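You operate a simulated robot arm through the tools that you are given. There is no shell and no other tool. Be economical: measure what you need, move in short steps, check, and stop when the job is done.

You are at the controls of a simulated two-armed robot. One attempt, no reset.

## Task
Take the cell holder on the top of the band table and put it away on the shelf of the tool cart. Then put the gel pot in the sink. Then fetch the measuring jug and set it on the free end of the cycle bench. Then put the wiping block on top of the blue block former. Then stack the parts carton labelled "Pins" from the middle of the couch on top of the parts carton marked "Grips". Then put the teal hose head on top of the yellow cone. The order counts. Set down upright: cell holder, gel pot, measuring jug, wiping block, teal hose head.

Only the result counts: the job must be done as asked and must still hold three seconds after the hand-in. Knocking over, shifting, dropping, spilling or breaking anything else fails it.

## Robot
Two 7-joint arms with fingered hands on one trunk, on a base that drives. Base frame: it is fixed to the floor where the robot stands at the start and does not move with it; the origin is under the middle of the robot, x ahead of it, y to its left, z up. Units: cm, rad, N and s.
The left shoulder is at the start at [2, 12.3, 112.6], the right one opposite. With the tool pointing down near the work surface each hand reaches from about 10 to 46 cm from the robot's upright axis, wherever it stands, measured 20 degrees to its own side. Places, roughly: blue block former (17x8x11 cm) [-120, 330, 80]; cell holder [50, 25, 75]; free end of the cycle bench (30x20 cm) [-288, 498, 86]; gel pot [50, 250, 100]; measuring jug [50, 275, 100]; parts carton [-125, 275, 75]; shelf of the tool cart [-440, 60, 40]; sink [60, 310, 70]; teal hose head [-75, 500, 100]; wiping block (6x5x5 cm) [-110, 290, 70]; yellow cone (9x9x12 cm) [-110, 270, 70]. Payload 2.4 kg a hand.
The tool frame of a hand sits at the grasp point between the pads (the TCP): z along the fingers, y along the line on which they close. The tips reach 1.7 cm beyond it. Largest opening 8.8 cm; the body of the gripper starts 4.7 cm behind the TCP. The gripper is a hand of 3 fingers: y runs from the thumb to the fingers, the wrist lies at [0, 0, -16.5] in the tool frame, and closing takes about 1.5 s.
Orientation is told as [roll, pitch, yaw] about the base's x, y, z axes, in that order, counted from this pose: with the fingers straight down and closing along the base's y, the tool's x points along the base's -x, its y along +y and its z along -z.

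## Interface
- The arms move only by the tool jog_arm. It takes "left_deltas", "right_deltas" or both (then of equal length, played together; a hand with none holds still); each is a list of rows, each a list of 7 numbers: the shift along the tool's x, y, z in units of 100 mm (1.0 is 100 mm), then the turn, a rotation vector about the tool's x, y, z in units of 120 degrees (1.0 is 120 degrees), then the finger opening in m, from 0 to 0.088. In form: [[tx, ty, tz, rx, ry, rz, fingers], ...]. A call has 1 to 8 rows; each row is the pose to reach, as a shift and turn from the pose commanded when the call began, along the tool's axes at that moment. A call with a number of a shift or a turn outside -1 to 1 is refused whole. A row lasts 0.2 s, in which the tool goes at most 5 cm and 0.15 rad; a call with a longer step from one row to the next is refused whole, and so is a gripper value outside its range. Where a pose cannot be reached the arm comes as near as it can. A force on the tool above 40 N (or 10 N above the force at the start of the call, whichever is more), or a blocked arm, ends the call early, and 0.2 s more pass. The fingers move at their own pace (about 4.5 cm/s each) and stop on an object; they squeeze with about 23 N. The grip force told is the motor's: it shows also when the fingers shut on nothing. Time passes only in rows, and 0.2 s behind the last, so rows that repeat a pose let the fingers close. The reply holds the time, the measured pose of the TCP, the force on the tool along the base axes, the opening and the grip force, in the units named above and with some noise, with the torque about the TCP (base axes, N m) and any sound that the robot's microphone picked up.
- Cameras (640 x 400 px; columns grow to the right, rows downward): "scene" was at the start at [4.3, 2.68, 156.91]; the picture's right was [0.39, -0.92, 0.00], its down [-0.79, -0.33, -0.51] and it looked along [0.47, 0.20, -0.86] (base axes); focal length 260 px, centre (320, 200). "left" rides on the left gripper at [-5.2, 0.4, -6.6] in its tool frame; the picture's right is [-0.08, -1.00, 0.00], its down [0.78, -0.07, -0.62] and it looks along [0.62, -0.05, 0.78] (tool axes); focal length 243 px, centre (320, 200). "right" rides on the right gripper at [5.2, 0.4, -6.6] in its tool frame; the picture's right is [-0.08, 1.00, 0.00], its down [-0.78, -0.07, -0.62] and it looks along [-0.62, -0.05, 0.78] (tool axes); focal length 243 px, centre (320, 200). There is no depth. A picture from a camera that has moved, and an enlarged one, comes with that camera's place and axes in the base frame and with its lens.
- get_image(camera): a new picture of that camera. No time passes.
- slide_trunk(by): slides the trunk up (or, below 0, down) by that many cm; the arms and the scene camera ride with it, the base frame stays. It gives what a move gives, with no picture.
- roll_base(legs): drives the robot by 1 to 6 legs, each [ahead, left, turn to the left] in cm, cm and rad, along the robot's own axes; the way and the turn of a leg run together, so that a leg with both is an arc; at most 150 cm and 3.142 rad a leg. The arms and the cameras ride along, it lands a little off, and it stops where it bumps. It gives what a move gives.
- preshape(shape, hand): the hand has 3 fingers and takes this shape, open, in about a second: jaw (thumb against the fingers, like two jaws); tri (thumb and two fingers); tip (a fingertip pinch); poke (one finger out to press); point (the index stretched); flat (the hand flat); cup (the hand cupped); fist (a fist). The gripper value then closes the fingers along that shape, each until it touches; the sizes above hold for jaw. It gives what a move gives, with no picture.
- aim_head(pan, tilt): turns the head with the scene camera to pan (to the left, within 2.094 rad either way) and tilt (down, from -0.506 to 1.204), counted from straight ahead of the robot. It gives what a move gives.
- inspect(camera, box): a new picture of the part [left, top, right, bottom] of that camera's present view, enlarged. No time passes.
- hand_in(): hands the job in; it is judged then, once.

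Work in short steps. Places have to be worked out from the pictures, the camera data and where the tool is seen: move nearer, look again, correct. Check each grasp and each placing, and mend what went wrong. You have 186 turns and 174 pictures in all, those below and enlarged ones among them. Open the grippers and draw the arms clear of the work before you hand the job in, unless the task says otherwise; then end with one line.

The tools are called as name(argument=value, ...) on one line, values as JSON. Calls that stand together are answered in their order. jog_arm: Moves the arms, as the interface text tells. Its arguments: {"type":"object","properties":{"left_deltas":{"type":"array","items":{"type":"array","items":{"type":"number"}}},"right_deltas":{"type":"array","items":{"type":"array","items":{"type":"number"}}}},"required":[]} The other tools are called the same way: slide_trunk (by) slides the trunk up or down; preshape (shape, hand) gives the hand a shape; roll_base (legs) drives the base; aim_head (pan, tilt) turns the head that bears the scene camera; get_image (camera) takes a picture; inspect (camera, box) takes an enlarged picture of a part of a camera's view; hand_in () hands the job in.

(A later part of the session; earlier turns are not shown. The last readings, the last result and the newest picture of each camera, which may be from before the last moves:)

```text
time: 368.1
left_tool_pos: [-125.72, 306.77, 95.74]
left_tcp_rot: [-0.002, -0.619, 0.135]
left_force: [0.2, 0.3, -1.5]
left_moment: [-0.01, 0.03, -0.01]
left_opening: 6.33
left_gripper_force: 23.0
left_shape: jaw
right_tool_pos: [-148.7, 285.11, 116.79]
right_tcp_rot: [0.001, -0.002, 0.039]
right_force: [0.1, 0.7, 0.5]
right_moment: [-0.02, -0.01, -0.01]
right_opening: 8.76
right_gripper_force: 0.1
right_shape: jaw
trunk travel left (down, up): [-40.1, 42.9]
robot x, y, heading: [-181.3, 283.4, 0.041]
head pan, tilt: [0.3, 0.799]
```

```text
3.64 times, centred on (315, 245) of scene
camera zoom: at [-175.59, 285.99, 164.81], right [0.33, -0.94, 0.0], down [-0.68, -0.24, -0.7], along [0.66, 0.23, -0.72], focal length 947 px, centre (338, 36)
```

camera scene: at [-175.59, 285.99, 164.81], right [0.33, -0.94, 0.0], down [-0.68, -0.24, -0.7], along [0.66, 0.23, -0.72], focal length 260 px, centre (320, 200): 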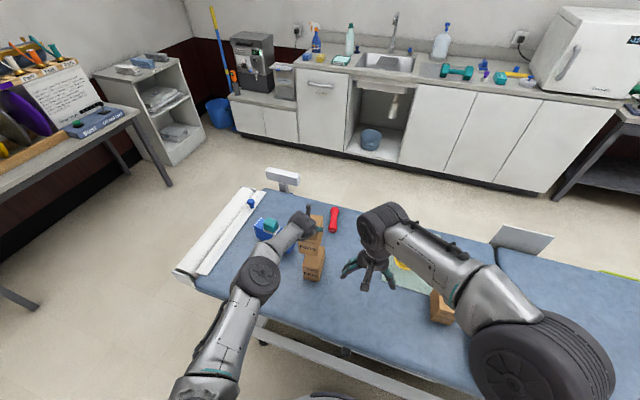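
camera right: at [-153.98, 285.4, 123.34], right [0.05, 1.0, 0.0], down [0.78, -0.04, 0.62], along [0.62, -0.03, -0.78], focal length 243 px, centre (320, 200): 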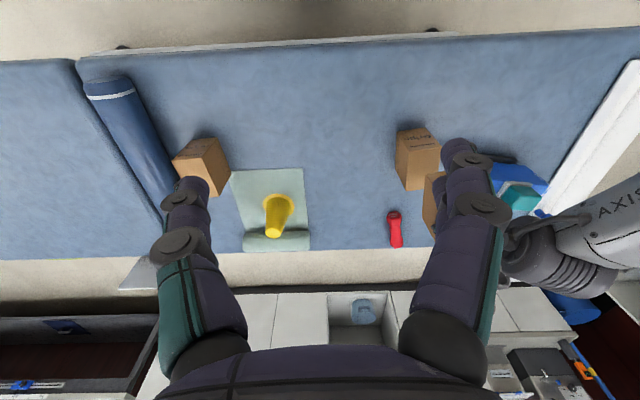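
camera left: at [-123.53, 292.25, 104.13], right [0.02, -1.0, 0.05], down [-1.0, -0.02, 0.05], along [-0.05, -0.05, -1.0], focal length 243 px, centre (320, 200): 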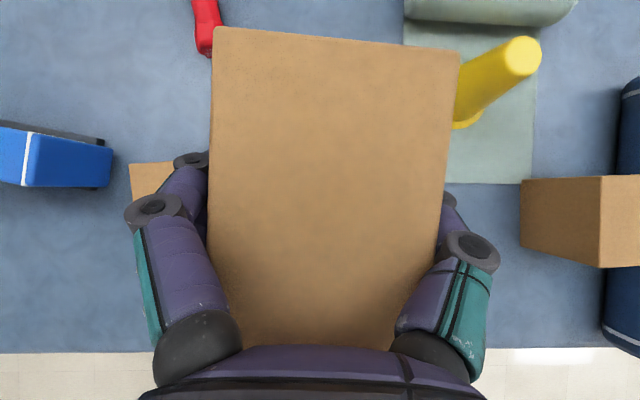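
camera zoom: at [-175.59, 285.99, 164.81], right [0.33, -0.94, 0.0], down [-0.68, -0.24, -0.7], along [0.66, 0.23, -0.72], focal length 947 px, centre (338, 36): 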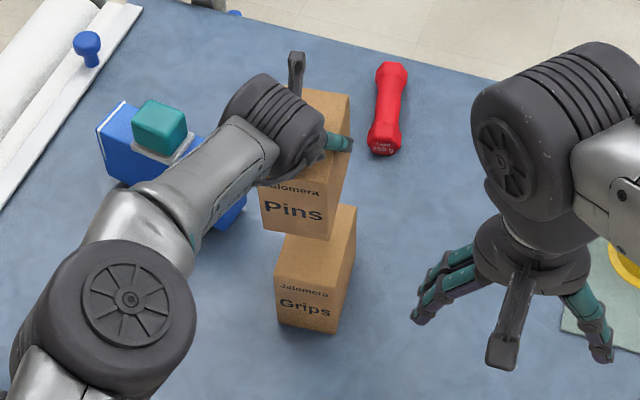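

Pins is ~0.9 too far left; correct and lower 6.8.

jog_arm(left_deltas=[[0.025, -0.08, -0.017, 0, 0, 0, 0.03]])

slide_trunk(by=-6.8)

inspect(camera="scene", box=[260, 190, 370, 300])

```text
time: 368.5
left_tool_pos: [-126.01, 305.86, 95.73]
left_tcp_rot: [0.001, -0.621, 0.135]
left_force: [-0.6, -0.4, -1.8]
left_moment: [-0.02, -0.04, 0.0]
left_opening: 6.34
left_gripper_force: 23.0
left_shape: jaw
right_tool_pos: [-148.78, 285.19, 116.71]
right_tcp_rot: [0.001, -0.002, 0.039]
right_force: [0.3, 0.6, 0.3]
right_moment: [-0.04, 0.01, -0.01]
right_opening: 8.82
right_gripper_force: 0.0
right_shape: jaw
trunk travel left (down, up): [-40.1, 42.9]
robot x, y, heading: [-181.18, 283.21, 0.038]
head pan, tilt: [0.3, 0.799]
```

```text
time: 369.5
left_tool_pos: [-125.92, 305.81, 88.98]
left_tcp_rot: [0.0, -0.62, 0.137]
left_force: [0.0, 0.2, -0.5]
left_moment: [-0.02, -0.05, -0.03]
left_opening: 6.37
left_gripper_force: 23.5
left_shape: jaw
right_tool_pos: [-148.76, 285.18, 109.79]
right_tcp_rot: [0.002, -0.002, 0.039]
right_force: [0.5, 0.3, 0.4]
right_moment: [-0.01, -0.01, -0.02]
right_opening: 8.79
right_gripper_force: 0.1
right_shape: jaw
trunk travel left (down, up): [-33.3, 49.7]
robot x, y, heading: [-181.15, 283.38, 0.033]
head pan, tilt: [0.3, 0.799]
```

```text
3.64 times, centred on (315, 245) of scene
camera zoom: at [-175.61, 285.99, 158.01], right [0.33, -0.94, 0.0], down [-0.68, -0.24, -0.7], along [0.66, 0.23, -0.72], focal length 947 px, centre (338, 36)
```

zoom: 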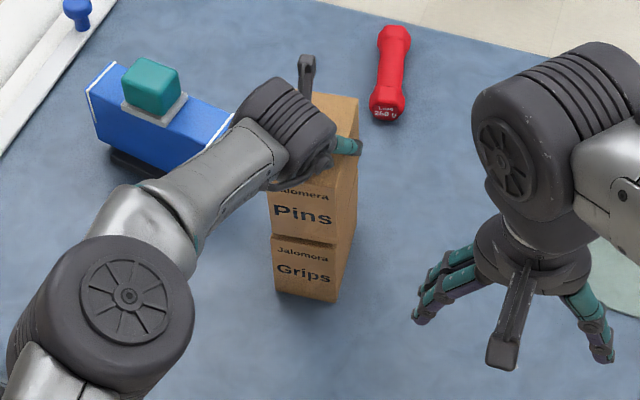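

Well aligned. Lower gently to contact.

slide_trunk(by=-0.7)

slide_trunk(by=-0.5)

```text
time: 370.1
left_tool_pos: [-125.88, 305.77, 88.33]
left_tcp_rot: [0.0, -0.621, 0.134]
left_force: [1.5, -0.2, 1.8]
left_moment: [0.11, 0.04, -0.01]
left_opening: 6.32
left_gripper_force: 23.4
left_shape: jaw
right_tool_pos: [-148.8, 285.12, 109.22]
right_tcp_rot: [0.002, -0.003, 0.038]
right_force: [-0.4, 0.0, 0.9]
right_moment: [-0.02, -0.03, -0.01]
right_opening: 8.79
right_gripper_force: 0.0
right_shape: jaw
trunk travel left (down, up): [-32.6, 50.4]
robot x, y, heading: [-181.24, 283.18, 0.04]
head pan, tilt: [0.3, 0.799]
```

```text
time: 370.6
left_tool_pos: [-125.99, 305.69, 88.02]
left_tcp_rot: [-0.001, -0.626, 0.136]
left_force: [4.2, 1.4, 23.4]
left_moment: [0.13, 0.49, -0.09]
left_opening: 6.29
left_gripper_force: 23.2
left_shape: jaw
right_tool_pos: [-148.81, 285.12, 108.95]
right_tcp_rot: [0.001, -0.004, 0.038]
right_force: [0.0, -0.4, -0.7]
right_moment: [-0.01, -0.02, -0.03]
right_opening: 8.79
right_gripper_force: 0.0
right_shape: jaw
trunk travel left (down, up): [-32.1, 50.9]
robot x, y, heading: [-181.56, 283.5, 0.042]
head pan, tilt: [0.3, 0.799]
```

Contact. Ease 0.3, open, rise straight up and verify.

slide_trunk(by=0.3)

jog_arm(left_deltas=[[0, 0, 0, 0, 0, 0, 0.068], [0, 0, 0, 0, 0, 0, 0.076], [0, 0, 0, 0, 0, 0, 0.084], [0, 0, 0, 0, 0, 0, 0.088], [0, 0, 0, 0, 0, 0, 0.088]])

slide_trunk(by=14)

inspect(camera="scene", box=[230, 190, 400, 330])

get_image(camera="left")

```text
time: 371.2
left_tool_pos: [-125.99, 305.78, 88.11]
left_tcp_rot: [0.002, -0.621, 0.136]
left_force: [2.4, 0.8, 12.9]
left_moment: [0.09, 0.33, -0.04]
left_opening: 6.3
left_gripper_force: 23.0
left_shape: jaw
right_tool_pos: [-148.8, 285.13, 109.17]
right_tcp_rot: [0.002, -0.001, 0.038]
right_force: [1.0, 0.1, -0.5]
right_moment: [-0.02, -0.01, 0.01]
right_opening: 8.77
right_gripper_force: 0.0
right_shape: jaw
trunk travel left (down, up): [-32.4, 50.6]
robot x, y, heading: [-181.06, 283.41, 0.042]
head pan, tilt: [0.3, 0.799]
```

```text
time: 372.4
left_tool_pos: [-125.98, 305.82, 88.06]
left_tcp_rot: [0.002, -0.62, 0.136]
left_force: [3.3, -1.3, 6.8]
left_moment: [-0.02, 0.14, -0.02]
left_opening: 8.75
left_gripper_force: 0.1
left_shape: jaw
right_tool_pos: [-148.84, 285.13, 109.01]
right_tcp_rot: [0.0, -0.003, 0.038]
right_force: [0.6, -0.1, -0.2]
right_moment: [0.0, 0.01, 0.0]
right_opening: 8.79
right_gripper_force: 0.0
right_shape: jaw
trunk travel left (down, up): [-32.4, 50.6]
robot x, y, heading: [-181.31, 283.42, 0.036]
head pan, tilt: [0.3, 0.799]
```

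```text
time: 374.0
left_tool_pos: [-126.04, 305.91, 102.1]
left_tcp_rot: [-0.001, -0.62, 0.135]
left_force: [-0.7, -0.1, -0.2]
left_moment: [0.01, 0.01, 0.01]
left_opening: 8.81
left_gripper_force: 0.0
left_shape: jaw
right_tool_pos: [-148.72, 285.18, 122.93]
right_tcp_rot: [0.002, -0.001, 0.04]
right_force: [0.0, 0.0, -0.6]
right_moment: [0.01, 0.0, -0.04]
right_opening: 8.76
right_gripper_force: 0.2
right_shape: jaw
trunk travel left (down, up): [-46.4, 36.6]
robot x, y, heading: [-181.28, 283.21, 0.039]
head pan, tilt: [0.3, 0.799]
```

```text
2.86 times, centred on (315, 260) of scene
camera zoom: at [-175.6, 285.99, 171.1], right [0.33, -0.94, 0.0], down [-0.68, -0.24, -0.7], along [0.66, 0.23, -0.72], focal length 744 px, centre (334, 29)
```

zoom: 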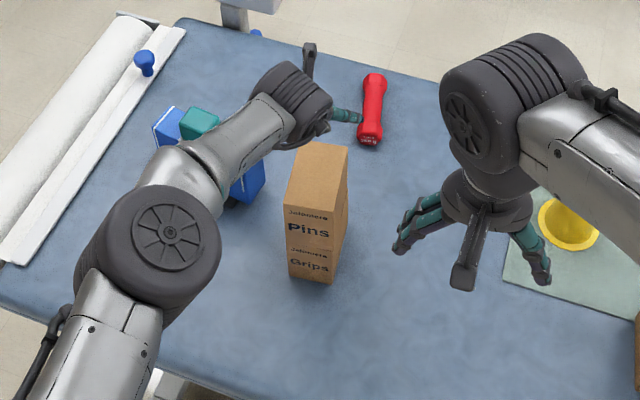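

```text
40 pictures are left
camera left: at [-125.65, 306.34, 110.49], right [0.2, -0.98, 0.05], down [-0.98, -0.2, 0.05], along [-0.04, -0.06, -1.0], focal length 243 px, centre (320, 200)
```

left: 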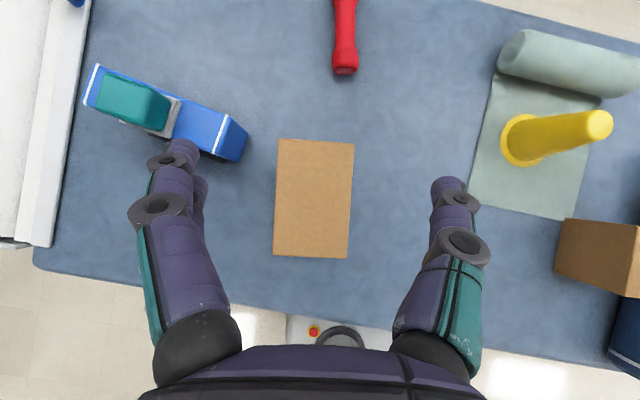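

Stack is good. Now the teal hose head: drive around the north end to the disc table.

roll_base(legs=[[-35, 0, -0.04], [0, 130, 0], [150, 0, 0], [0, 0, 1.571]])

aim_head(pan=0.0, tilt=0.6)

get_image(camera="scene")

```text
time: 393.4
left_tool_pos: [-83.5, 469.67, 101.98]
left_tcp_rot: [-0.001, -0.618, 1.657]
left_force: [-0.2, 0.5, 0.4]
left_moment: [-0.03, -0.03, 0.0]
left_opening: 8.82
left_gripper_force: 0.0
left_shape: jaw
right_tool_pos: [-63.98, 445.89, 123.11]
right_tcp_rot: [0.002, -0.002, 1.556]
right_force: [0.6, 0.4, -0.1]
right_moment: [0.0, 0.05, 0.01]
right_opening: 8.79
right_gripper_force: 0.0
right_shape: jaw
trunk travel left (down, up): [-46.4, 36.6]
robot x, y, heading: [-63.64, 413.11, 1.558]
head pan, tilt: [0.3, 0.799]
```

```text
time: 394.2
left_tool_pos: [-83.36, 469.58, 102.05]
left_tcp_rot: [0.0, -0.618, 1.657]
left_force: [0.6, 0.3, 0.7]
left_moment: [0.0, -0.02, 0.02]
left_opening: 8.79
left_gripper_force: 0.0
left_shape: jaw
right_tool_pos: [-64.17, 445.75, 123.02]
right_tcp_rot: [0.002, -0.001, 1.555]
right_force: [-0.1, 0.2, 0.4]
right_moment: [0.02, 0.03, -0.02]
right_opening: 8.82
right_gripper_force: 0.1
right_shape: jaw
trunk travel left (down, up): [-46.4, 36.6]
robot x, y, heading: [-63.73, 413.06, 1.556]
head pan, tilt: [0.0, 0.6]
```

```text
39 pictures are left
camera scene: at [-63.74, 420.1, 172.79], right [1.0, -0.01, 0.0], down [-0.01, -0.57, -0.82], along [0.01, 0.82, -0.57], focal length 260 px, centre (320, 200)
```

scene: 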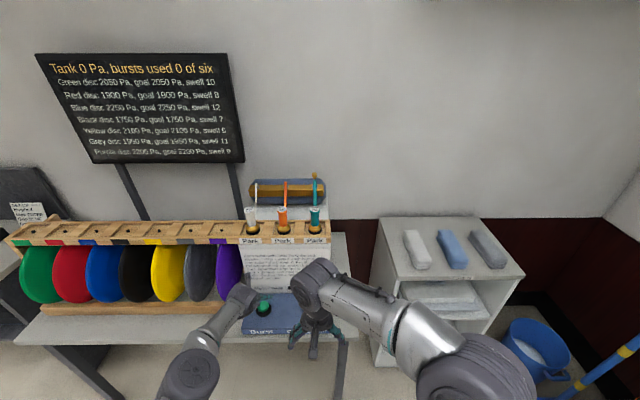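

inspect(camera="scene", box=[220, 165, 350, 265])

```text
4.00 times, centred on (285, 215) of scene
camera zoom: at [-63.74, 420.1, 172.79], right [1.0, -0.01, 0.0], down [-0.01, -0.57, -0.82], along [0.01, 0.82, -0.57], focal length 1042 px, centre (460, 140)
```

zoom: 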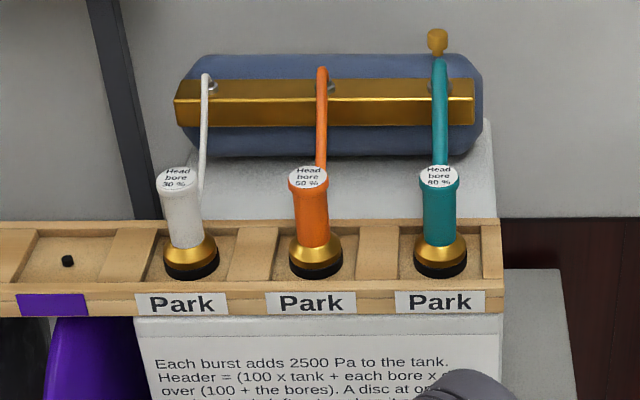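

The teal head stands in the third "Park" slot (~[-65,508]), with a hose from its top-back, so I grip its handle from the front. Raise, retilt the hand to 60°, and move right.

slide_trunk(by=14)

jog_arm(left_deltas=[[0, 0, 0, 0.007, -0.0513, 0.0097, 0.088], [0, 0, 0, 0.0139, -0.1027, 0.0195, 0.088], [0, 0, 0, 0.0208, -0.154, 0.0292, 0.088], [0, 0, 0, 0.0277, -0.2053, 0.0389, 0.088]])

roll_base(legs=[[0, -18, 0.013]])

get_image(camera="left")

```text
time: 395.8
left_tool_pos: [-83.48, 469.61, 116.1]
left_tcp_rot: [0.001, -0.619, 1.657]
left_force: [-0.6, 0.5, 0.4]
left_moment: [0.0, 0.02, -0.01]
left_opening: 8.79
left_gripper_force: 0.1
left_shape: jaw
right_tool_pos: [-63.98, 445.7, 136.99]
right_tcp_rot: [0.001, 0.0, 1.556]
right_force: [0.0, -0.1, -0.1]
right_moment: [0.04, -0.02, -0.01]
right_opening: 8.8
right_gripper_force: 0.1
right_shape: jaw
trunk travel left (down, up): [-60.4, 22.6]
robot x, y, heading: [-63.91, 412.94, 1.558]
head pan, tilt: [0.0, 0.6]
```

```text
time: 396.8
left_tool_pos: [-83.46, 469.59, 116.08]
left_tcp_rot: [0.039, -1.049, 1.523]
left_force: [1.0, 0.7, -0.4]
left_moment: [0.01, -0.01, 0.0]
left_opening: 8.82
left_gripper_force: 0.0
left_shape: jaw
right_tool_pos: [-63.93, 445.67, 137.06]
right_tcp_rot: [0.001, -0.002, 1.557]
right_force: [-0.2, 0.7, 0.3]
right_moment: [0.02, 0.01, -0.02]
right_opening: 8.77
right_gripper_force: 0.1
right_shape: jaw
trunk travel left (down, up): [-60.4, 22.6]
robot x, y, heading: [-63.75, 412.98, 1.558]
head pan, tilt: [0.0, 0.6]
```

```text
time: 398.4
left_tool_pos: [-66.31, 469.2, 116.15]
left_tcp_rot: [0.045, -1.049, 1.536]
left_force: [0.0, 0.0, 0.7]
left_moment: [0.01, -0.03, 0.0]
left_opening: 8.79
left_gripper_force: 0.0
left_shape: jaw
right_tool_pos: [-46.32, 445.7, 137.11]
right_tcp_rot: [0.001, -0.003, 1.575]
right_force: [-0.7, -0.6, -0.9]
right_moment: [-0.02, 0.0, -0.02]
right_opening: 8.8
right_gripper_force: 0.0
right_shape: jaw
trunk travel left (down, up): [-60.4, 22.6]
robot x, y, heading: [-45.63, 413.09, 1.575]
head pan, tilt: [0.0, 0.6]
```

```text
37 pictures are left
camera left: at [-66.62, 466.07, 123.99], right [1.0, 0.05, 0.05], down [0.06, -0.93, -0.37], along [0.03, 0.37, -0.93], focal length 243 px, centre (320, 200)
```

left: 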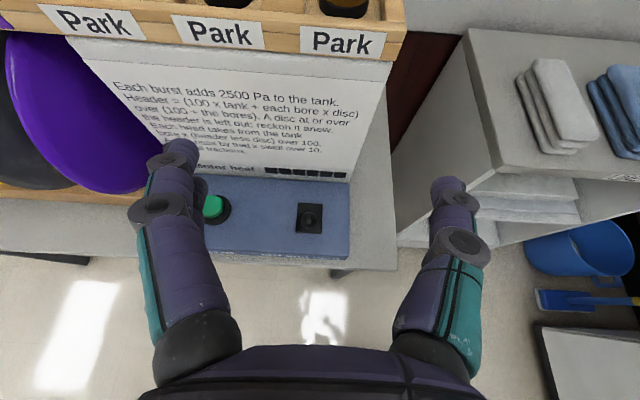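

Triangulation: head foot ~[-65,489,110.8], so the handle is z≈113–121. Raise 5, advance 8, and look.

slide_trunk(by=6)

roll_base(legs=[[8, -1, 0]])

get_image(camera="left")

inspect(camera="scene", box=[220, 180, 350, 290])

```text
time: 399.4
left_tool_pos: [-66.33, 469.21, 122.17]
left_tcp_rot: [0.045, -1.05, 1.537]
left_force: [1.1, -0.3, 1.0]
left_moment: [0.0, 0.0, 0.01]
left_opening: 8.8
left_gripper_force: 0.1
left_shape: jaw
right_tool_pos: [-46.59, 445.72, 143.04]
right_tcp_rot: [0.002, -0.001, 1.574]
right_force: [-0.1, -0.7, -0.4]
right_moment: [0.0, -0.01, 0.03]
right_opening: 8.78
right_gripper_force: 0.0
right_shape: jaw
trunk travel left (down, up): [-66.4, 16.6]
robot x, y, heading: [-45.66, 412.96, 1.573]
head pan, tilt: [0.0, 0.6]
```

```text
time: 400.4
left_tool_pos: [-65.36, 477.52, 122.05]
left_tcp_rot: [0.044, -1.05, 1.538]
left_force: [0.2, -1.1, 0.1]
left_moment: [-0.03, 0.0, 0.0]
left_opening: 8.8
left_gripper_force: 0.1
left_shape: jaw
right_tool_pos: [-45.48, 453.99, 142.96]
right_tcp_rot: [0.001, 0.0, 1.575]
right_force: [0.1, 0.4, 0.2]
right_moment: [0.03, 0.0, -0.01]
right_opening: 8.77
right_gripper_force: 0.0
right_shape: jaw
trunk travel left (down, up): [-66.4, 16.6]
robot x, y, heading: [-44.99, 421.28, 1.573]
head pan, tilt: [0.0, 0.6]
```

```text
36 pictures are left
camera left: at [-65.72, 474.41, 129.91], right [1.0, 0.05, 0.05], down [0.06, -0.93, -0.37], along [0.03, 0.37, -0.93], focal length 243 px, centre (320, 200)
```

left: 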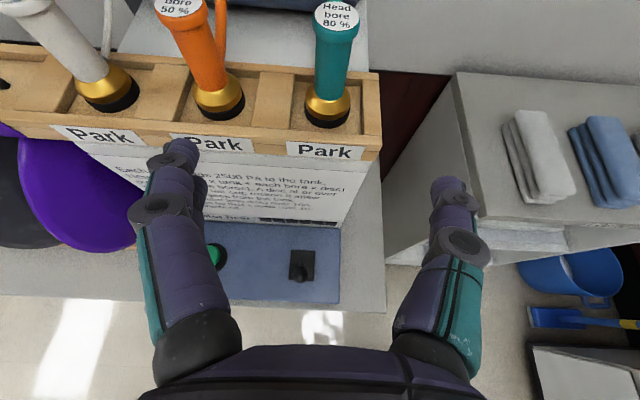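

```text
3.64 times, centred on (285, 235) of scene
camera zoom: at [-44.79, 428.42, 192.79], right [1.0, 0.0, 0.0], down [0.0, -0.57, -0.82], along [0.0, 0.82, -0.57], focal length 947 px, centre (447, 73)
```

zoom: 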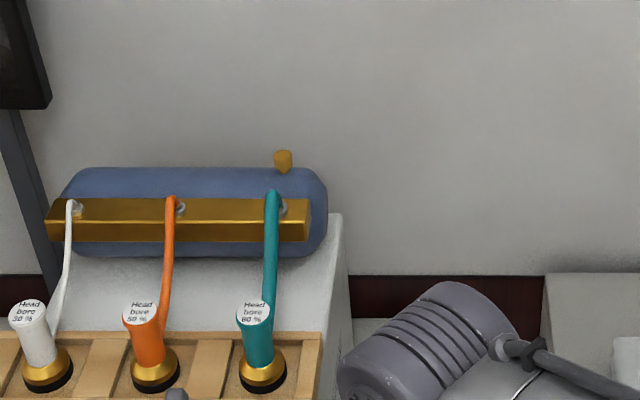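

Head: foot z≈107.5, top ≈118, handle ~3.4 cm at [-64.7,494]. Check how the "tip" preshape looks at that opening.

preshape(shape="tip", hand="left")

jog_arm(left_deltas=[[0, 0, 0, 0, 0, 0, 0.034], [0, 0, 0, 0, 0, 0, 0.034], [0, 0, 0, 0, 0, 0, 0.034], [0, 0, 0, 0, 0, 0, 0.034]])

get_image(camera="left")

```text
time: 401.3
left_tool_pos: [-65.35, 477.35, 122.12]
left_tcp_rot: [0.045, -1.049, 1.537]
left_force: [0.7, 0.5, 0.1]
left_moment: [0.01, 0.02, 0.03]
left_opening: 8.78
left_gripper_force: 0.0
left_shape: tip
right_tool_pos: [-45.51, 453.74, 143.03]
right_tcp_rot: [0.001, -0.002, 1.573]
right_force: [0.5, 0.1, -0.7]
right_moment: [0.0, -0.01, -0.02]
right_opening: 8.78
right_gripper_force: 0.0
right_shape: jaw
trunk travel left (down, up): [-66.4, 16.6]
robot x, y, heading: [-44.67, 421.15, 1.578]
head pan, tilt: [0.0, 0.6]
```

```text
time: 402.3
left_tool_pos: [-65.37, 477.41, 122.12]
left_tcp_rot: [0.044, -1.049, 1.537]
left_force: [0.4, 0.0, 0.9]
left_moment: [0.03, 0.02, -0.06]
left_opening: 3.44
left_gripper_force: 0.0
left_shape: tip
right_tool_pos: [-45.53, 453.81, 143.0]
right_tcp_rot: [0.001, -0.001, 1.575]
right_force: [-0.2, 0.1, 0.3]
right_moment: [-0.03, 0.0, -0.01]
right_opening: 8.8
right_gripper_force: 0.2
right_shape: jaw
trunk travel left (down, up): [-66.4, 16.6]
robot x, y, heading: [-44.66, 421.18, 1.575]
head pan, tilt: [0.0, 0.6]
```

```text
34 pictures are left
camera left: at [-65.74, 474.27, 129.97], right [1.0, 0.05, 0.05], down [0.06, -0.93, -0.37], along [0.03, 0.37, -0.93], focal length 243 px, centre (320, 200)
```

left: 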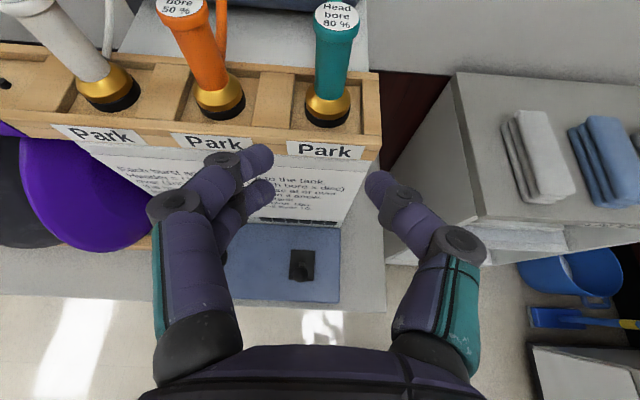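

Distal pads slope ~45° at this size, so a pinch would eject it. Check "fist" (power wrap) instead.

preshape(shape="fist", hand="left")

get_image(camera="left")

jog_arm(left_deltas=[[0, 0, 0, 0, 0, 0, 0.02], [0, 0, 0, 0, 0, 0, 0.02], [0, 0, 0, 0, 0, 0, 0.02], [0, 0, 0, 0, 0, 0, 0.02], [0, 0, 0, 0, 0, 0, 0.02], [0, 0, 0, 0, 0, 0, 0.02]])

get_image(camera="left")

```text
time: 403.2
left_tool_pos: [-65.44, 477.41, 122.18]
left_tcp_rot: [0.045, -1.048, 1.537]
left_force: [0.3, 0.8, 0.3]
left_moment: [0.01, -0.02, -0.03]
left_opening: 0.0
left_gripper_force: 0.1
left_shape: fist
right_tool_pos: [-45.51, 453.82, 143.18]
right_tcp_rot: [0.002, -0.002, 1.573]
right_force: [-0.1, 1.2, -0.7]
right_moment: [-0.01, -0.02, 0.0]
right_opening: 8.81
right_gripper_force: 0.1
right_shape: jaw
trunk travel left (down, up): [-66.4, 16.6]
robot x, y, heading: [-44.84, 420.74, 1.576]
head pan, tilt: [0.0, 0.6]
```

```text
33 pictures are left
camera left: at [-65.73, 474.27, 129.97], right [1.0, 0.05, 0.05], down [0.06, -0.93, -0.37], along [0.03, 0.37, -0.93], focal length 243 px, centre (320, 200)
```

left: 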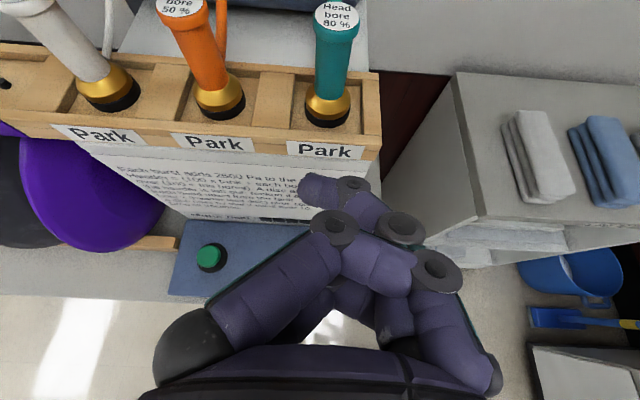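

```text
time: 404.6
left_tool_pos: [-65.4, 477.34, 122.21]
left_tcp_rot: [0.043, -1.049, 1.537]
left_force: [-0.3, 0.4, 0.0]
left_moment: [0.02, 0.02, -0.03]
left_opening: 0.0
left_gripper_force: 0.0
left_shape: fist
right_tool_pos: [-45.5, 453.81, 143.06]
right_tcp_rot: [0.002, -0.001, 1.573]
right_force: [0.3, 0.5, 0.0]
right_moment: [-0.04, -0.01, 0.03]
right_opening: 8.81
right_gripper_force: 0.1
right_shape: jaw
trunk travel left (down, up): [-66.4, 16.6]
robot x, y, heading: [-44.72, 421.22, 1.573]
head pan, tilt: [0.0, 0.6]
```

```text
32 pictures are left
camera left: at [-65.73, 474.27, 129.97], right [1.0, 0.05, 0.05], down [0.06, -0.93, -0.37], along [0.03, 0.37, -0.93], focal length 243 px, centre (320, 200)
```

left: 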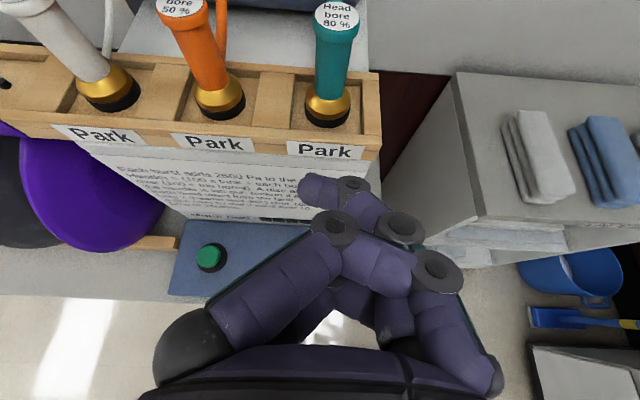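

Fist is fixed closed. A jaw close with the handle deep against the palm should wrap a 3.4 cm handle; that needs the hand nearly horizontal. Restore jaw and pitch the hand to about -1.45.

preshape(shape="jaw", hand="left")

jog_arm(left_deltas=[[0, 0, 0, 0, -0.0475, 0, 0.088], [0, 0, 0, 0, -0.095, 0, 0.088], [0, 0, 0, 0, -0.1425, 0, 0.088], [0, 0, 0, 0, -0.19, 0, 0.088]])

slide_trunk(by=-7)

get_image(camera="left")

```text
time: 405.5
left_tool_pos: [-65.49, 477.31, 122.09]
left_tcp_rot: [0.044, -1.049, 1.539]
left_force: [-0.1, 0.5, -0.2]
left_moment: [0.01, 0.02, -0.01]
left_opening: 8.81
left_gripper_force: 0.0
left_shape: jaw
right_tool_pos: [-45.51, 453.85, 143.03]
right_tcp_rot: [0.003, -0.003, 1.573]
right_force: [-0.2, 0.3, -0.1]
right_moment: [0.03, 0.0, 0.02]
right_opening: 8.75
right_gripper_force: 0.1
right_shape: jaw
trunk travel left (down, up): [-66.4, 16.6]
robot x, y, heading: [-44.78, 421.3, 1.573]
head pan, tilt: [0.0, 0.6]
```

```text
time: 406.5
left_tool_pos: [-65.42, 477.35, 122.17]
left_tcp_rot: [0.168, -1.449, 1.412]
left_force: [-0.8, 0.4, 0.0]
left_moment: [0.0, 0.01, 0.02]
left_opening: 8.78
left_gripper_force: 0.1
left_shape: jaw
right_tool_pos: [-45.51, 453.94, 143.05]
right_tcp_rot: [0.002, -0.002, 1.573]
right_force: [0.0, 0.5, 0.0]
right_moment: [0.0, 0.01, 0.0]
right_opening: 8.8
right_gripper_force: 0.0
right_shape: jaw
trunk travel left (down, up): [-66.4, 16.6]
robot x, y, heading: [-44.77, 421.12, 1.579]
head pan, tilt: [0.0, 0.6]
```

```text
time: 407.6
left_tool_pos: [-65.42, 477.39, 115.21]
left_tcp_rot: [0.176, -1.448, 1.401]
left_force: [1.2, -0.8, -0.3]
left_moment: [0.0, 0.0, 0.0]
left_opening: 8.78
left_gripper_force: 0.0
left_shape: jaw
right_tool_pos: [-45.47, 454.02, 136.03]
right_tcp_rot: [0.0, -0.002, 1.574]
right_force: [-0.3, -0.2, 1.0]
right_moment: [-0.02, 0.02, -0.02]
right_opening: 8.78
right_gripper_force: 0.1
right_shape: jaw
trunk travel left (down, up): [-59.4, 23.6]
robot x, y, heading: [-44.82, 421.34, 1.576]
head pan, tilt: [0.0, 0.6]
```

```text
31 pictures are left
camera left: at [-65.77, 471.54, 121.2], right [1.0, 0.01, 0.06], down [0.05, -0.71, -0.7], along [0.03, 0.7, -0.71], focal length 243 px, centre (320, 200)
```

left: 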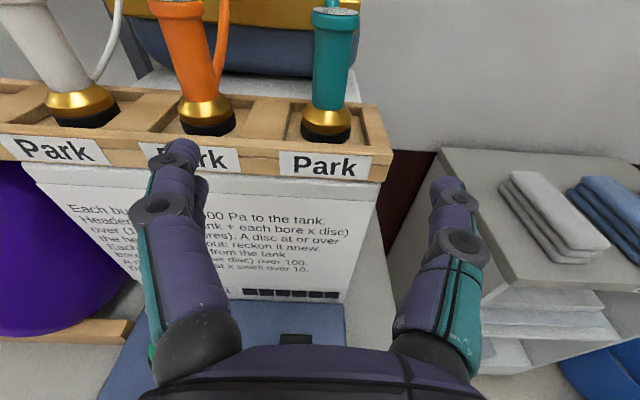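

Near-horizontal works; head axis ~[-64.8,495.5], handle z 111–117. Lower to 114.2, drive ahead 14 and check.

slide_trunk(by=-0.9)

roll_base(legs=[[13, -0.7, 0]])

get_image(camera="left")

```text
time: 408.2
left_tool_pos: [-65.5, 477.46, 114.28]
left_tcp_rot: [0.176, -1.445, 1.401]
left_force: [0.1, -0.2, 0.7]
left_moment: [0.01, -0.03, 0.01]
left_opening: 8.78
left_gripper_force: 0.1
left_shape: jaw
right_tool_pos: [-45.53, 453.85, 135.24]
right_tcp_rot: [0.001, -0.001, 1.573]
right_force: [0.4, -0.3, -0.9]
right_moment: [-0.01, 0.02, 0.0]
right_opening: 8.81
right_gripper_force: 0.0
right_shape: jaw
trunk travel left (down, up): [-58.5, 24.5]
robot x, y, heading: [-45.09, 421.35, 1.575]
head pan, tilt: [0.0, 0.6]
```

```text
time: 409.4
left_tool_pos: [-64.73, 490.26, 114.18]
left_tcp_rot: [0.174, -1.445, 1.403]
left_force: [0.0, -0.5, 0.0]
left_moment: [0.0, 0.01, 0.03]
left_opening: 8.79
left_gripper_force: 0.0
left_shape: jaw
right_tool_pos: [-44.87, 466.64, 135.13]
right_tcp_rot: [0.002, -0.001, 1.574]
right_force: [0.8, 1.0, -0.1]
right_moment: [0.0, 0.01, 0.0]
right_opening: 8.81
right_gripper_force: 0.0
right_shape: jaw
trunk travel left (down, up): [-58.5, 24.5]
robot x, y, heading: [-44.14, 434.02, 1.576]
head pan, tilt: [0.0, 0.6]
```

```text
30 pictures are left
camera left: at [-65.15, 484.34, 120.25], right [1.0, 0.02, 0.06], down [0.06, -0.71, -0.7], along [0.03, 0.7, -0.71], focal length 243 px, centre (320, 200)
```

left: 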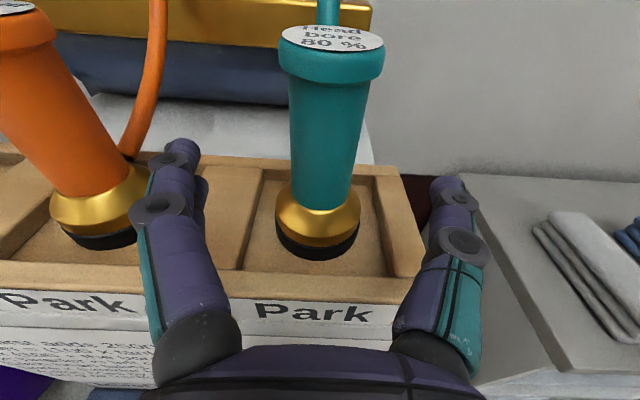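

Handle axis ~[-64.7,494.5], 3.5 cm thick, laterally centred. Lower 0.6 and advance 6.7 so it sits against the palm.

slide_trunk(by=-0.5)

roll_base(legs=[[6.6, 0, 0]])

get_image(camera="left")

```text
time: 410.0
left_tool_pos: [-64.66, 490.22, 113.72]
left_tcp_rot: [0.174, -1.443, 1.402]
left_force: [0.1, -0.6, -0.7]
left_moment: [0.01, 0.01, -0.02]
left_opening: 8.78
left_gripper_force: 0.0
left_shape: jaw
right_tool_pos: [-44.91, 466.72, 134.5]
right_tcp_rot: [0.001, -0.001, 1.574]
right_force: [-1.1, -0.1, -0.7]
right_moment: [0.01, -0.01, -0.01]
right_opening: 8.8
right_gripper_force: 0.1
right_shape: jaw
trunk travel left (down, up): [-58.0, 25.0]
robot x, y, heading: [-44.06, 433.8, 1.579]
head pan, tilt: [0.0, 0.6]
```

```text
time: 411.0
left_tool_pos: [-64.92, 496.86, 113.64]
left_tcp_rot: [0.173, -1.444, 1.405]
left_force: [0.2, 0.1, -0.8]
left_moment: [-0.01, 0.02, 0.0]
left_opening: 8.78
left_gripper_force: 0.0
left_shape: jaw
right_tool_pos: [-44.9, 473.43, 134.51]
right_tcp_rot: [0.001, -0.001, 1.575]
right_force: [-0.3, 0.4, -0.4]
right_moment: [0.02, -0.02, 0.0]
right_opening: 8.79
right_gripper_force: 0.2
right_shape: jaw
trunk travel left (down, up): [-58.0, 25.0]
robot x, y, heading: [-44.34, 440.44, 1.575]
head pan, tilt: [0.0, 0.6]
```

```text
29 pictures are left
camera left: at [-65.22, 490.98, 119.7], right [1.0, 0.02, 0.06], down [0.06, -0.71, -0.7], along [0.03, 0.7, -0.71], focal length 243 px, centre (320, 200)
```

left: 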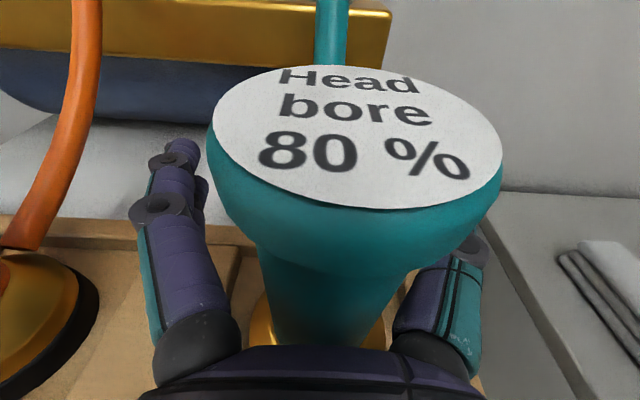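

Handle is deep in the hand. Close fully and read the opening/force.

jog_arm(left_deltas=[[0, 0, 0, 0, 0, 0, 0.06], [0, 0, 0, 0, 0, 0, 0.03], [0, 0, 0, 0, 0, 0, 0], [0, 0, 0, 0, 0, 0, 0], [0, 0, 0, 0, 0, 0, 0], [0, 0, 0, 0, 0, 0, 0], [0, 0, 0, 0, 0, 0, 0], [0, 0, 0, 0, 0, 0, 0]])

get_image(camera="left")

```text
time: 412.8
left_tool_pos: [-64.86, 496.6, 113.74]
left_tcp_rot: [0.173, -1.444, 1.405]
left_force: [-0.4, 0.5, 0.0]
left_moment: [0.02, -0.04, -0.01]
left_opening: 0.0
left_gripper_force: 22.9
left_shape: jaw
right_tool_pos: [-45.0, 473.13, 134.64]
right_tcp_rot: [0.002, -0.001, 1.577]
right_force: [-0.3, 0.4, -0.3]
right_moment: [0.0, -0.02, 0.02]
right_opening: 8.77
right_gripper_force: 0.2
right_shape: jaw
trunk travel left (down, up): [-58.0, 25.0]
robot x, y, heading: [-44.46, 440.29, 1.573]
head pan, tilt: [0.0, 0.6]
```

```text
28 pictures are left
camera left: at [-65.23, 490.79, 119.79], right [1.0, 0.02, 0.06], down [0.06, -0.71, -0.7], along [0.03, 0.7, -0.71], focal length 243 px, centre (320, 200)
```

left: 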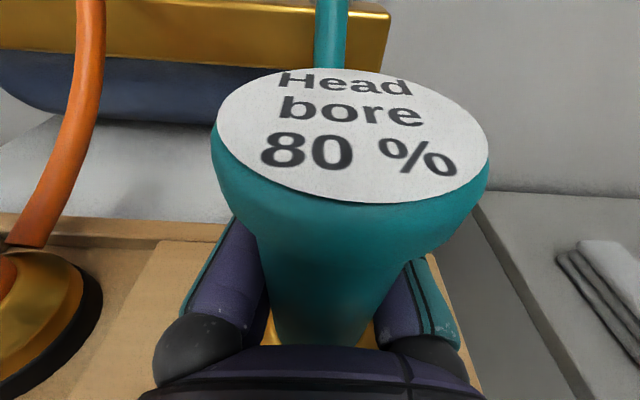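

The proximal segments appear to hug the handle. Test-lift 2 cm.

slide_trunk(by=2)

get_image(camera="left")

```text
time: 413.4
left_tool_pos: [-64.99, 496.59, 115.77]
left_tcp_rot: [0.173, -1.446, 1.405]
left_force: [-0.4, 0.2, -3.2]
left_moment: [0.13, -0.02, 0.01]
left_opening: 0.0
left_gripper_force: 22.7
left_shape: jaw
right_tool_pos: [-44.93, 473.27, 136.63]
right_tcp_rot: [0.002, -0.002, 1.576]
right_force: [-0.5, -0.2, 0.6]
right_moment: [-0.01, 0.0, 0.04]
right_opening: 8.79
right_gripper_force: 0.2
right_shape: jaw
trunk travel left (down, up): [-60.0, 23.0]
robot x, y, heading: [-44.32, 440.8, 1.575]
head pan, tilt: [0.0, 0.6]
```

```text
27 pictures are left
camera left: at [-65.24, 490.81, 121.76], right [1.0, 0.02, 0.06], down [0.06, -0.71, -0.7], along [0.03, 0.7, -0.71], focal length 243 px, centre (320, 200)
```

left: 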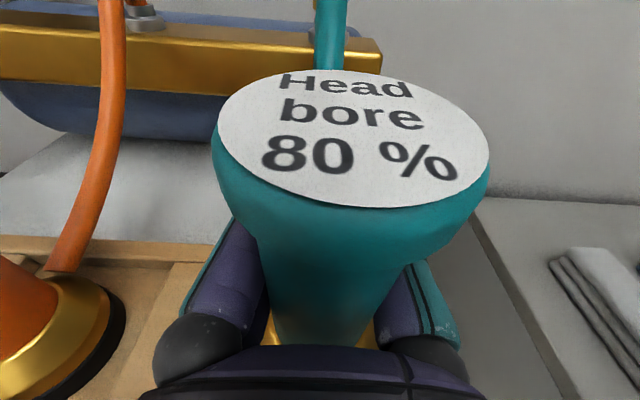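

It is held firmly (3 N). Raise 6, back out 12 and check the hose behaviour.

slide_trunk(by=6)

roll_base(legs=[[-18, 0, 0]])

get_image(camera="scene")

```text
time: 414.4
left_tool_pos: [-64.86, 496.7, 121.64]
left_tcp_rot: [0.173, -1.446, 1.406]
left_force: [-0.4, 0.2, -4.0]
left_moment: [0.1, 0.01, -0.02]
left_opening: 0.0
left_gripper_force: 22.5
left_shape: jaw
right_tool_pos: [-44.97, 473.1, 142.54]
right_tcp_rot: [0.001, -0.002, 1.577]
right_force: [0.5, -0.6, 1.0]
right_moment: [0.02, 0.03, 0.0]
right_opening: 8.78
right_gripper_force: 0.1
right_shape: jaw
trunk travel left (down, up): [-66.0, 17.0]
robot x, y, heading: [-44.11, 440.15, 1.573]
head pan, tilt: [0.0, 0.6]
```

```text
time: 415.9
left_tool_pos: [-64.78, 478.88, 121.83]
left_tcp_rot: [0.174, -1.448, 1.406]
left_force: [0.2, 0.2, -3.4]
left_moment: [0.06, 0.01, 0.03]
left_opening: 0.02
left_gripper_force: 22.5
left_shape: jaw
right_tool_pos: [-44.89, 455.27, 142.75]
right_tcp_rot: [0.001, -0.002, 1.578]
right_force: [0.1, 0.5, -0.3]
right_moment: [0.02, 0.02, 0.0]
right_opening: 8.79
right_gripper_force: 0.1
right_shape: jaw
trunk travel left (down, up): [-66.0, 17.0]
robot x, y, heading: [-44.03, 423.04, 1.58]
head pan, tilt: [0.0, 0.6]
```

```text
26 pictures are left
camera scene: at [-44.12, 429.55, 192.39], right [1.0, 0.01, 0.0], down [0.0, -0.56, -0.83], along [-0.01, 0.83, -0.56], focal length 260 px, centre (320, 200)
```

scene: 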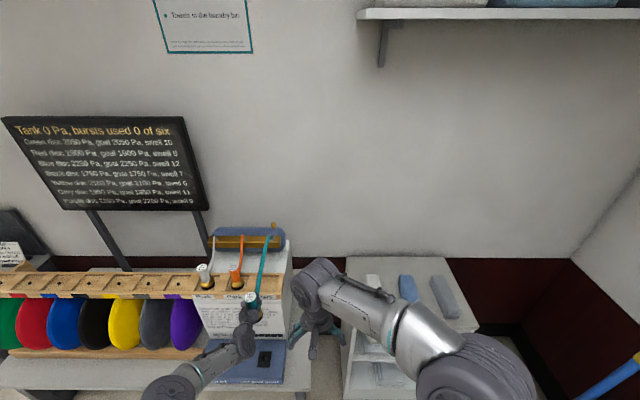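

The hose just follows, no load. Turn to face the couch and strafe to the cone from the east side.

roll_base(legs=[[0, 0, 1.562], [0, 130, 0]])

aim_head(pan=0.25, tilt=0.85)

get_image(camera="scene")

get_image(camera="left")

```text
time: 426.2
left_tool_pos: [-101.45, 272.6, 121.75]
left_tcp_rot: [0.172, -1.447, 2.976]
left_force: [-0.7, -0.2, -3.3]
left_moment: [0.0, 0.07, 0.0]
left_opening: 0.0
left_gripper_force: 23.4
left_shape: jaw
right_tool_pos: [-78.03, 292.65, 142.67]
right_tcp_rot: [0.003, -0.002, -3.137]
right_force: [-0.3, 0.5, -0.1]
right_moment: [0.0, -0.01, -0.02]
right_opening: 8.79
right_gripper_force: 0.0
right_shape: jaw
trunk travel left (down, up): [-66.0, 17.0]
robot x, y, heading: [-45.3, 293.4, -3.137]
head pan, tilt: [0.0, 0.6]
```

```text
time: 427.0
left_tool_pos: [-101.51, 272.78, 121.7]
left_tcp_rot: [0.172, -1.443, 2.976]
left_force: [-0.3, -0.8, -3.7]
left_moment: [0.03, 0.1, -0.02]
left_opening: 0.0
left_gripper_force: 23.1
left_shape: jaw
right_tool_pos: [-77.96, 292.67, 142.5]
right_tcp_rot: [0.002, -0.001, -3.137]
right_force: [-0.1, 0.3, -0.7]
right_moment: [-0.01, -0.04, -0.01]
right_opening: 8.78
right_gripper_force: 0.0
right_shape: jaw
trunk travel left (down, up): [-66.0, 17.0]
robot x, y, heading: [-45.86, 293.29, -3.137]
head pan, tilt: [0.25, 0.85]
```

```text
25 pictures are left
camera scene: at [-50.99, 291.51, 190.31], right [-0.25, 0.97, 0.0], down [0.73, 0.19, -0.66], along [-0.64, -0.17, -0.75], focal length 260 px, centre (320, 200)
```

scene: 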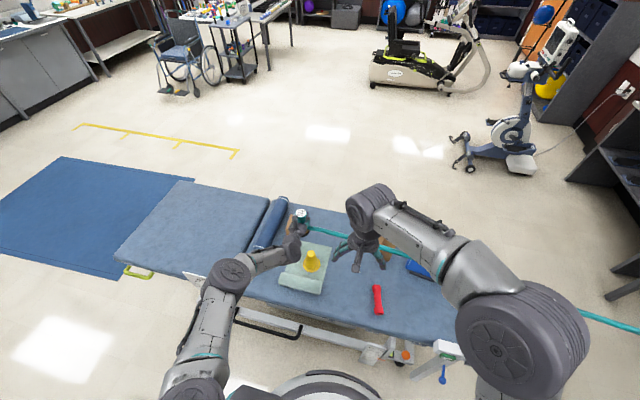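

```text
24 pictures are left
camera left: at [-95.66, 272.45, 127.78], right [-0.02, 1.0, 0.06], down [0.71, 0.06, -0.7], along [-0.7, 0.03, -0.71], focal length 243 px, centre (320, 200)
```

left: 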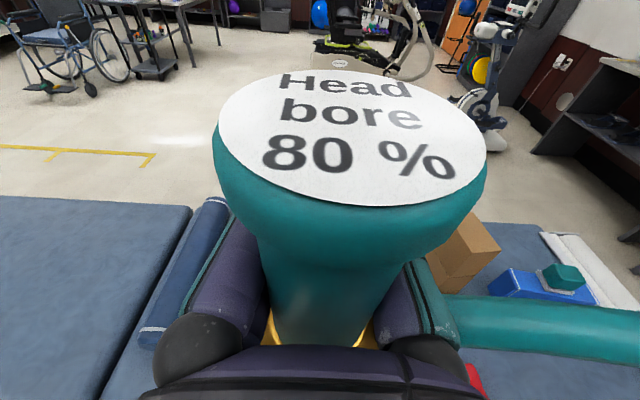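

Cone axis ≈[-110.5,271.9], top z≈81.5; head axis is 2.2 cm behind the TCP. Drive ahead 11.2, left 1.0, then lower 26 and inspect.

roll_base(legs=[[11.2, 1.0, 0]])

slide_trunk(by=-26)

inspect(camera="scene", box=[230, 180, 390, 320])

get_image(camera="right")

```text
time: 428.1
left_tool_pos: [-112.36, 271.77, 121.69]
left_tcp_rot: [0.172, -1.445, 2.976]
left_force: [0.9, -0.9, -3.2]
left_moment: [0.02, 0.1, 0.02]
left_opening: 0.0
left_gripper_force: 23.0
left_shape: jaw
right_tool_pos: [-88.92, 291.65, 142.65]
right_tcp_rot: [0.001, -0.003, -3.139]
right_force: [-0.4, -0.2, -0.2]
right_moment: [0.0, 0.02, 0.02]
right_opening: 8.78
right_gripper_force: 0.0
right_shape: jaw
trunk travel left (down, up): [-66.0, 17.0]
robot x, y, heading: [-56.54, 292.75, -3.137]
head pan, tilt: [0.25, 0.85]
```

```text
time: 430.8
left_tool_pos: [-112.26, 271.62, 95.7]
left_tcp_rot: [0.173, -1.443, 2.975]
left_force: [-1.0, 0.3, -3.3]
left_moment: [0.03, 0.07, 0.01]
left_opening: 0.0
left_gripper_force: 23.2
left_shape: jaw
right_tool_pos: [-88.8, 291.71, 116.65]
right_tcp_rot: [0.002, -0.003, -3.138]
right_force: [0.3, 0.3, 0.1]
right_moment: [-0.03, 0.01, -0.02]
right_opening: 8.76
right_gripper_force: 0.0
right_shape: jaw
trunk travel left (down, up): [-40.0, 43.0]
robot x, y, heading: [-56.2, 292.41, -3.137]
head pan, tilt: [0.25, 0.85]
```

```text
2.86 times, centred on (310, 250) of scene
camera zoom: at [-61.77, 290.44, 164.31], right [-0.25, 0.97, 0.0], down [0.73, 0.19, -0.66], along [-0.64, -0.17, -0.75], focal length 744 px, centre (349, 57)
```

zoom: 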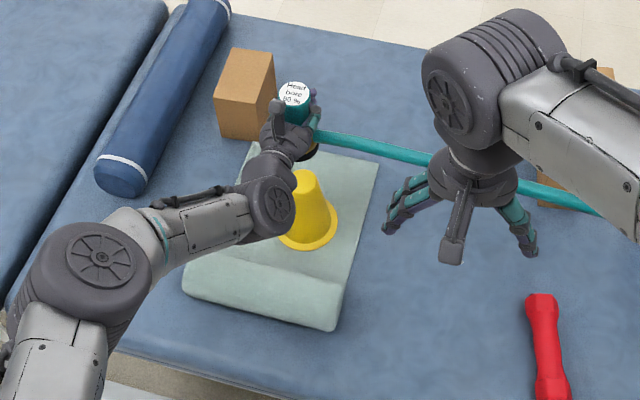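

```text
22 pictures are left
camera right: at [-83.57, 291.2, 123.25], right [-0.08, -1.0, 0.0], down [-0.78, 0.06, 0.62], along [-0.62, 0.05, -0.78], focal length 243 px, centre (320, 200)
```

right: 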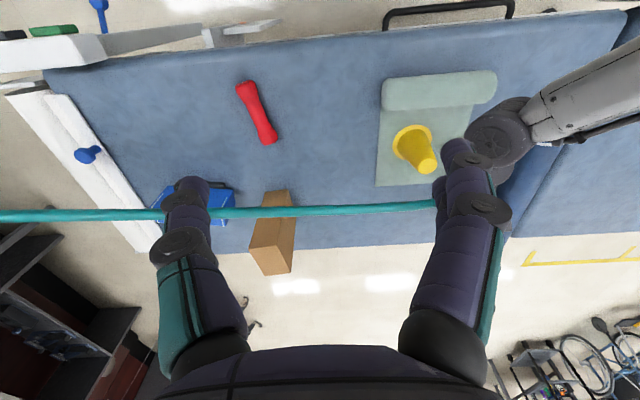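

Label centre at [-110.3,271.4], cone axis [-110,272]. Nudge right 0.5 and lower 6.5.

jog_arm(left_deltas=[[0, -0.055, -0.02, 0, 0, 0, 0]])

slide_trunk(by=-6.5)

inspect(camera="scene", box=[270, 170, 350, 260])

```text
time: 431.2
left_tool_pos: [-112.17, 272.37, 95.77]
left_tcp_rot: [0.178, -1.446, 2.969]
left_force: [-0.2, 0.2, -3.1]
left_moment: [0.01, 0.09, -0.02]
left_opening: 0.03
left_gripper_force: 23.2
left_shape: jaw
right_tool_pos: [-88.78, 291.61, 116.59]
right_tcp_rot: [0.001, -0.001, -3.139]
right_force: [-0.1, -1.2, 0.0]
right_moment: [0.03, 0.02, 0.04]
right_opening: 8.77
right_gripper_force: 0.0
right_shape: jaw
trunk travel left (down, up): [-40.0, 43.0]
robot x, y, heading: [-56.23, 292.83, -3.141]
head pan, tilt: [0.25, 0.85]
```

```text
time: 432.3
left_tool_pos: [-112.19, 272.38, 89.28]
left_tcp_rot: [0.174, -1.446, 2.974]
left_force: [0.1, 0.4, -2.6]
left_moment: [0.01, 0.1, -0.01]
left_opening: 0.0
left_gripper_force: 23.1
left_shape: jaw
right_tool_pos: [-88.92, 291.85, 110.13]
right_tcp_rot: [0.002, -0.002, -3.139]
right_force: [0.8, 0.9, -0.5]
right_moment: [0.0, -0.01, -0.01]
right_opening: 8.78
right_gripper_force: 0.1
right_shape: jaw
trunk travel left (down, up): [-33.5, 49.5]
robot x, y, heading: [-56.07, 292.43, -3.136]
head pan, tilt: [0.25, 0.85]
```

```text
4.44 times, centred on (310, 215) of scene
camera zoom: at [-61.76, 290.45, 157.81], right [-0.25, 0.97, 0.0], down [0.73, 0.19, -0.66], along [-0.64, -0.17, -0.75], focal length 1158 px, centre (364, 133)
```

zoom: 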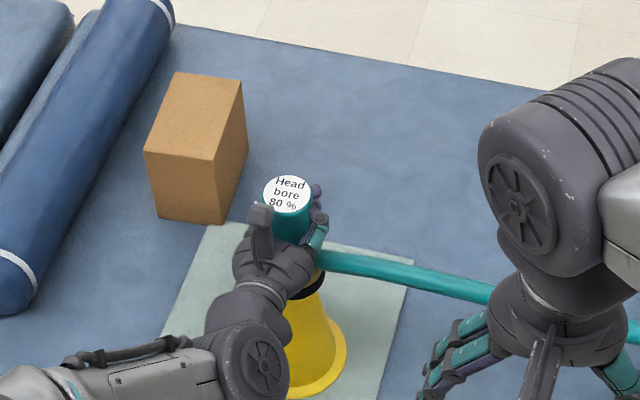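

Foot is just above the cone top. Lower in small steps.

slide_trunk(by=-1)

slide_trunk(by=-0.6)

inspect(camera="right", box=[350, 90, 510, 190])

```text
time: 432.8
left_tool_pos: [-112.08, 272.41, 88.18]
left_tcp_rot: [0.174, -1.445, 2.973]
left_force: [-0.2, -0.1, -3.4]
left_moment: [0.0, 0.09, 0.0]
left_opening: 0.02
left_gripper_force: 23.1
left_shape: jaw
right_tool_pos: [-88.83, 291.7, 109.1]
right_tcp_rot: [0.001, -0.002, -3.137]
right_force: [0.0, -0.2, 1.1]
right_moment: [-0.01, 0.01, -0.02]
right_opening: 8.78
right_gripper_force: 0.1
right_shape: jaw
trunk travel left (down, up): [-32.5, 50.5]
robot x, y, heading: [-56.1, 292.25, -3.139]
head pan, tilt: [0.25, 0.85]
```

```text
time: 433.4
left_tool_pos: [-112.19, 272.44, 87.64]
left_tcp_rot: [0.171, -1.444, 2.973]
left_force: [-0.2, -0.1, -2.9]
left_moment: [0.04, 0.1, -0.01]
left_opening: 0.0
left_gripper_force: 22.5
left_shape: jaw
right_tool_pos: [-88.77, 291.71, 108.54]
right_tcp_rot: [0.002, -0.001, -3.139]
right_force: [-0.1, 0.1, 0.1]
right_moment: [-0.01, 0.0, -0.02]
right_opening: 8.81
right_gripper_force: 0.0
right_shape: jaw
trunk travel left (down, up): [-31.9, 51.1]
robot x, y, heading: [-56.14, 292.44, -3.134]
head pan, tilt: [0.25, 0.85]
```

```text
4.00 times, centred on (430, 140) of right
camera zoom: at [-83.56, 291.21, 115.14], right [-0.08, -1.0, 0.0], down [-0.78, 0.06, 0.62], along [-0.62, 0.05, -0.78], focal length 970 px, centre (-120, 440)
```

zoom: 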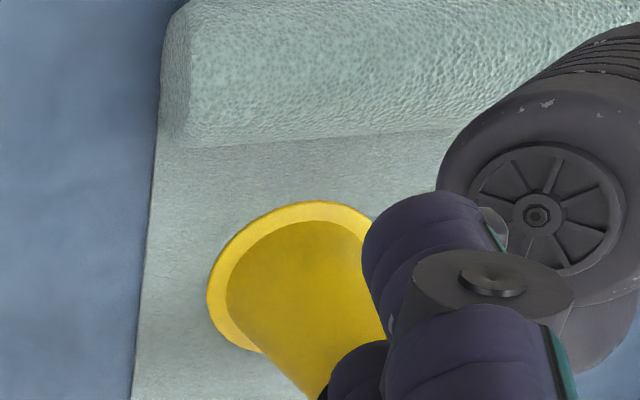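

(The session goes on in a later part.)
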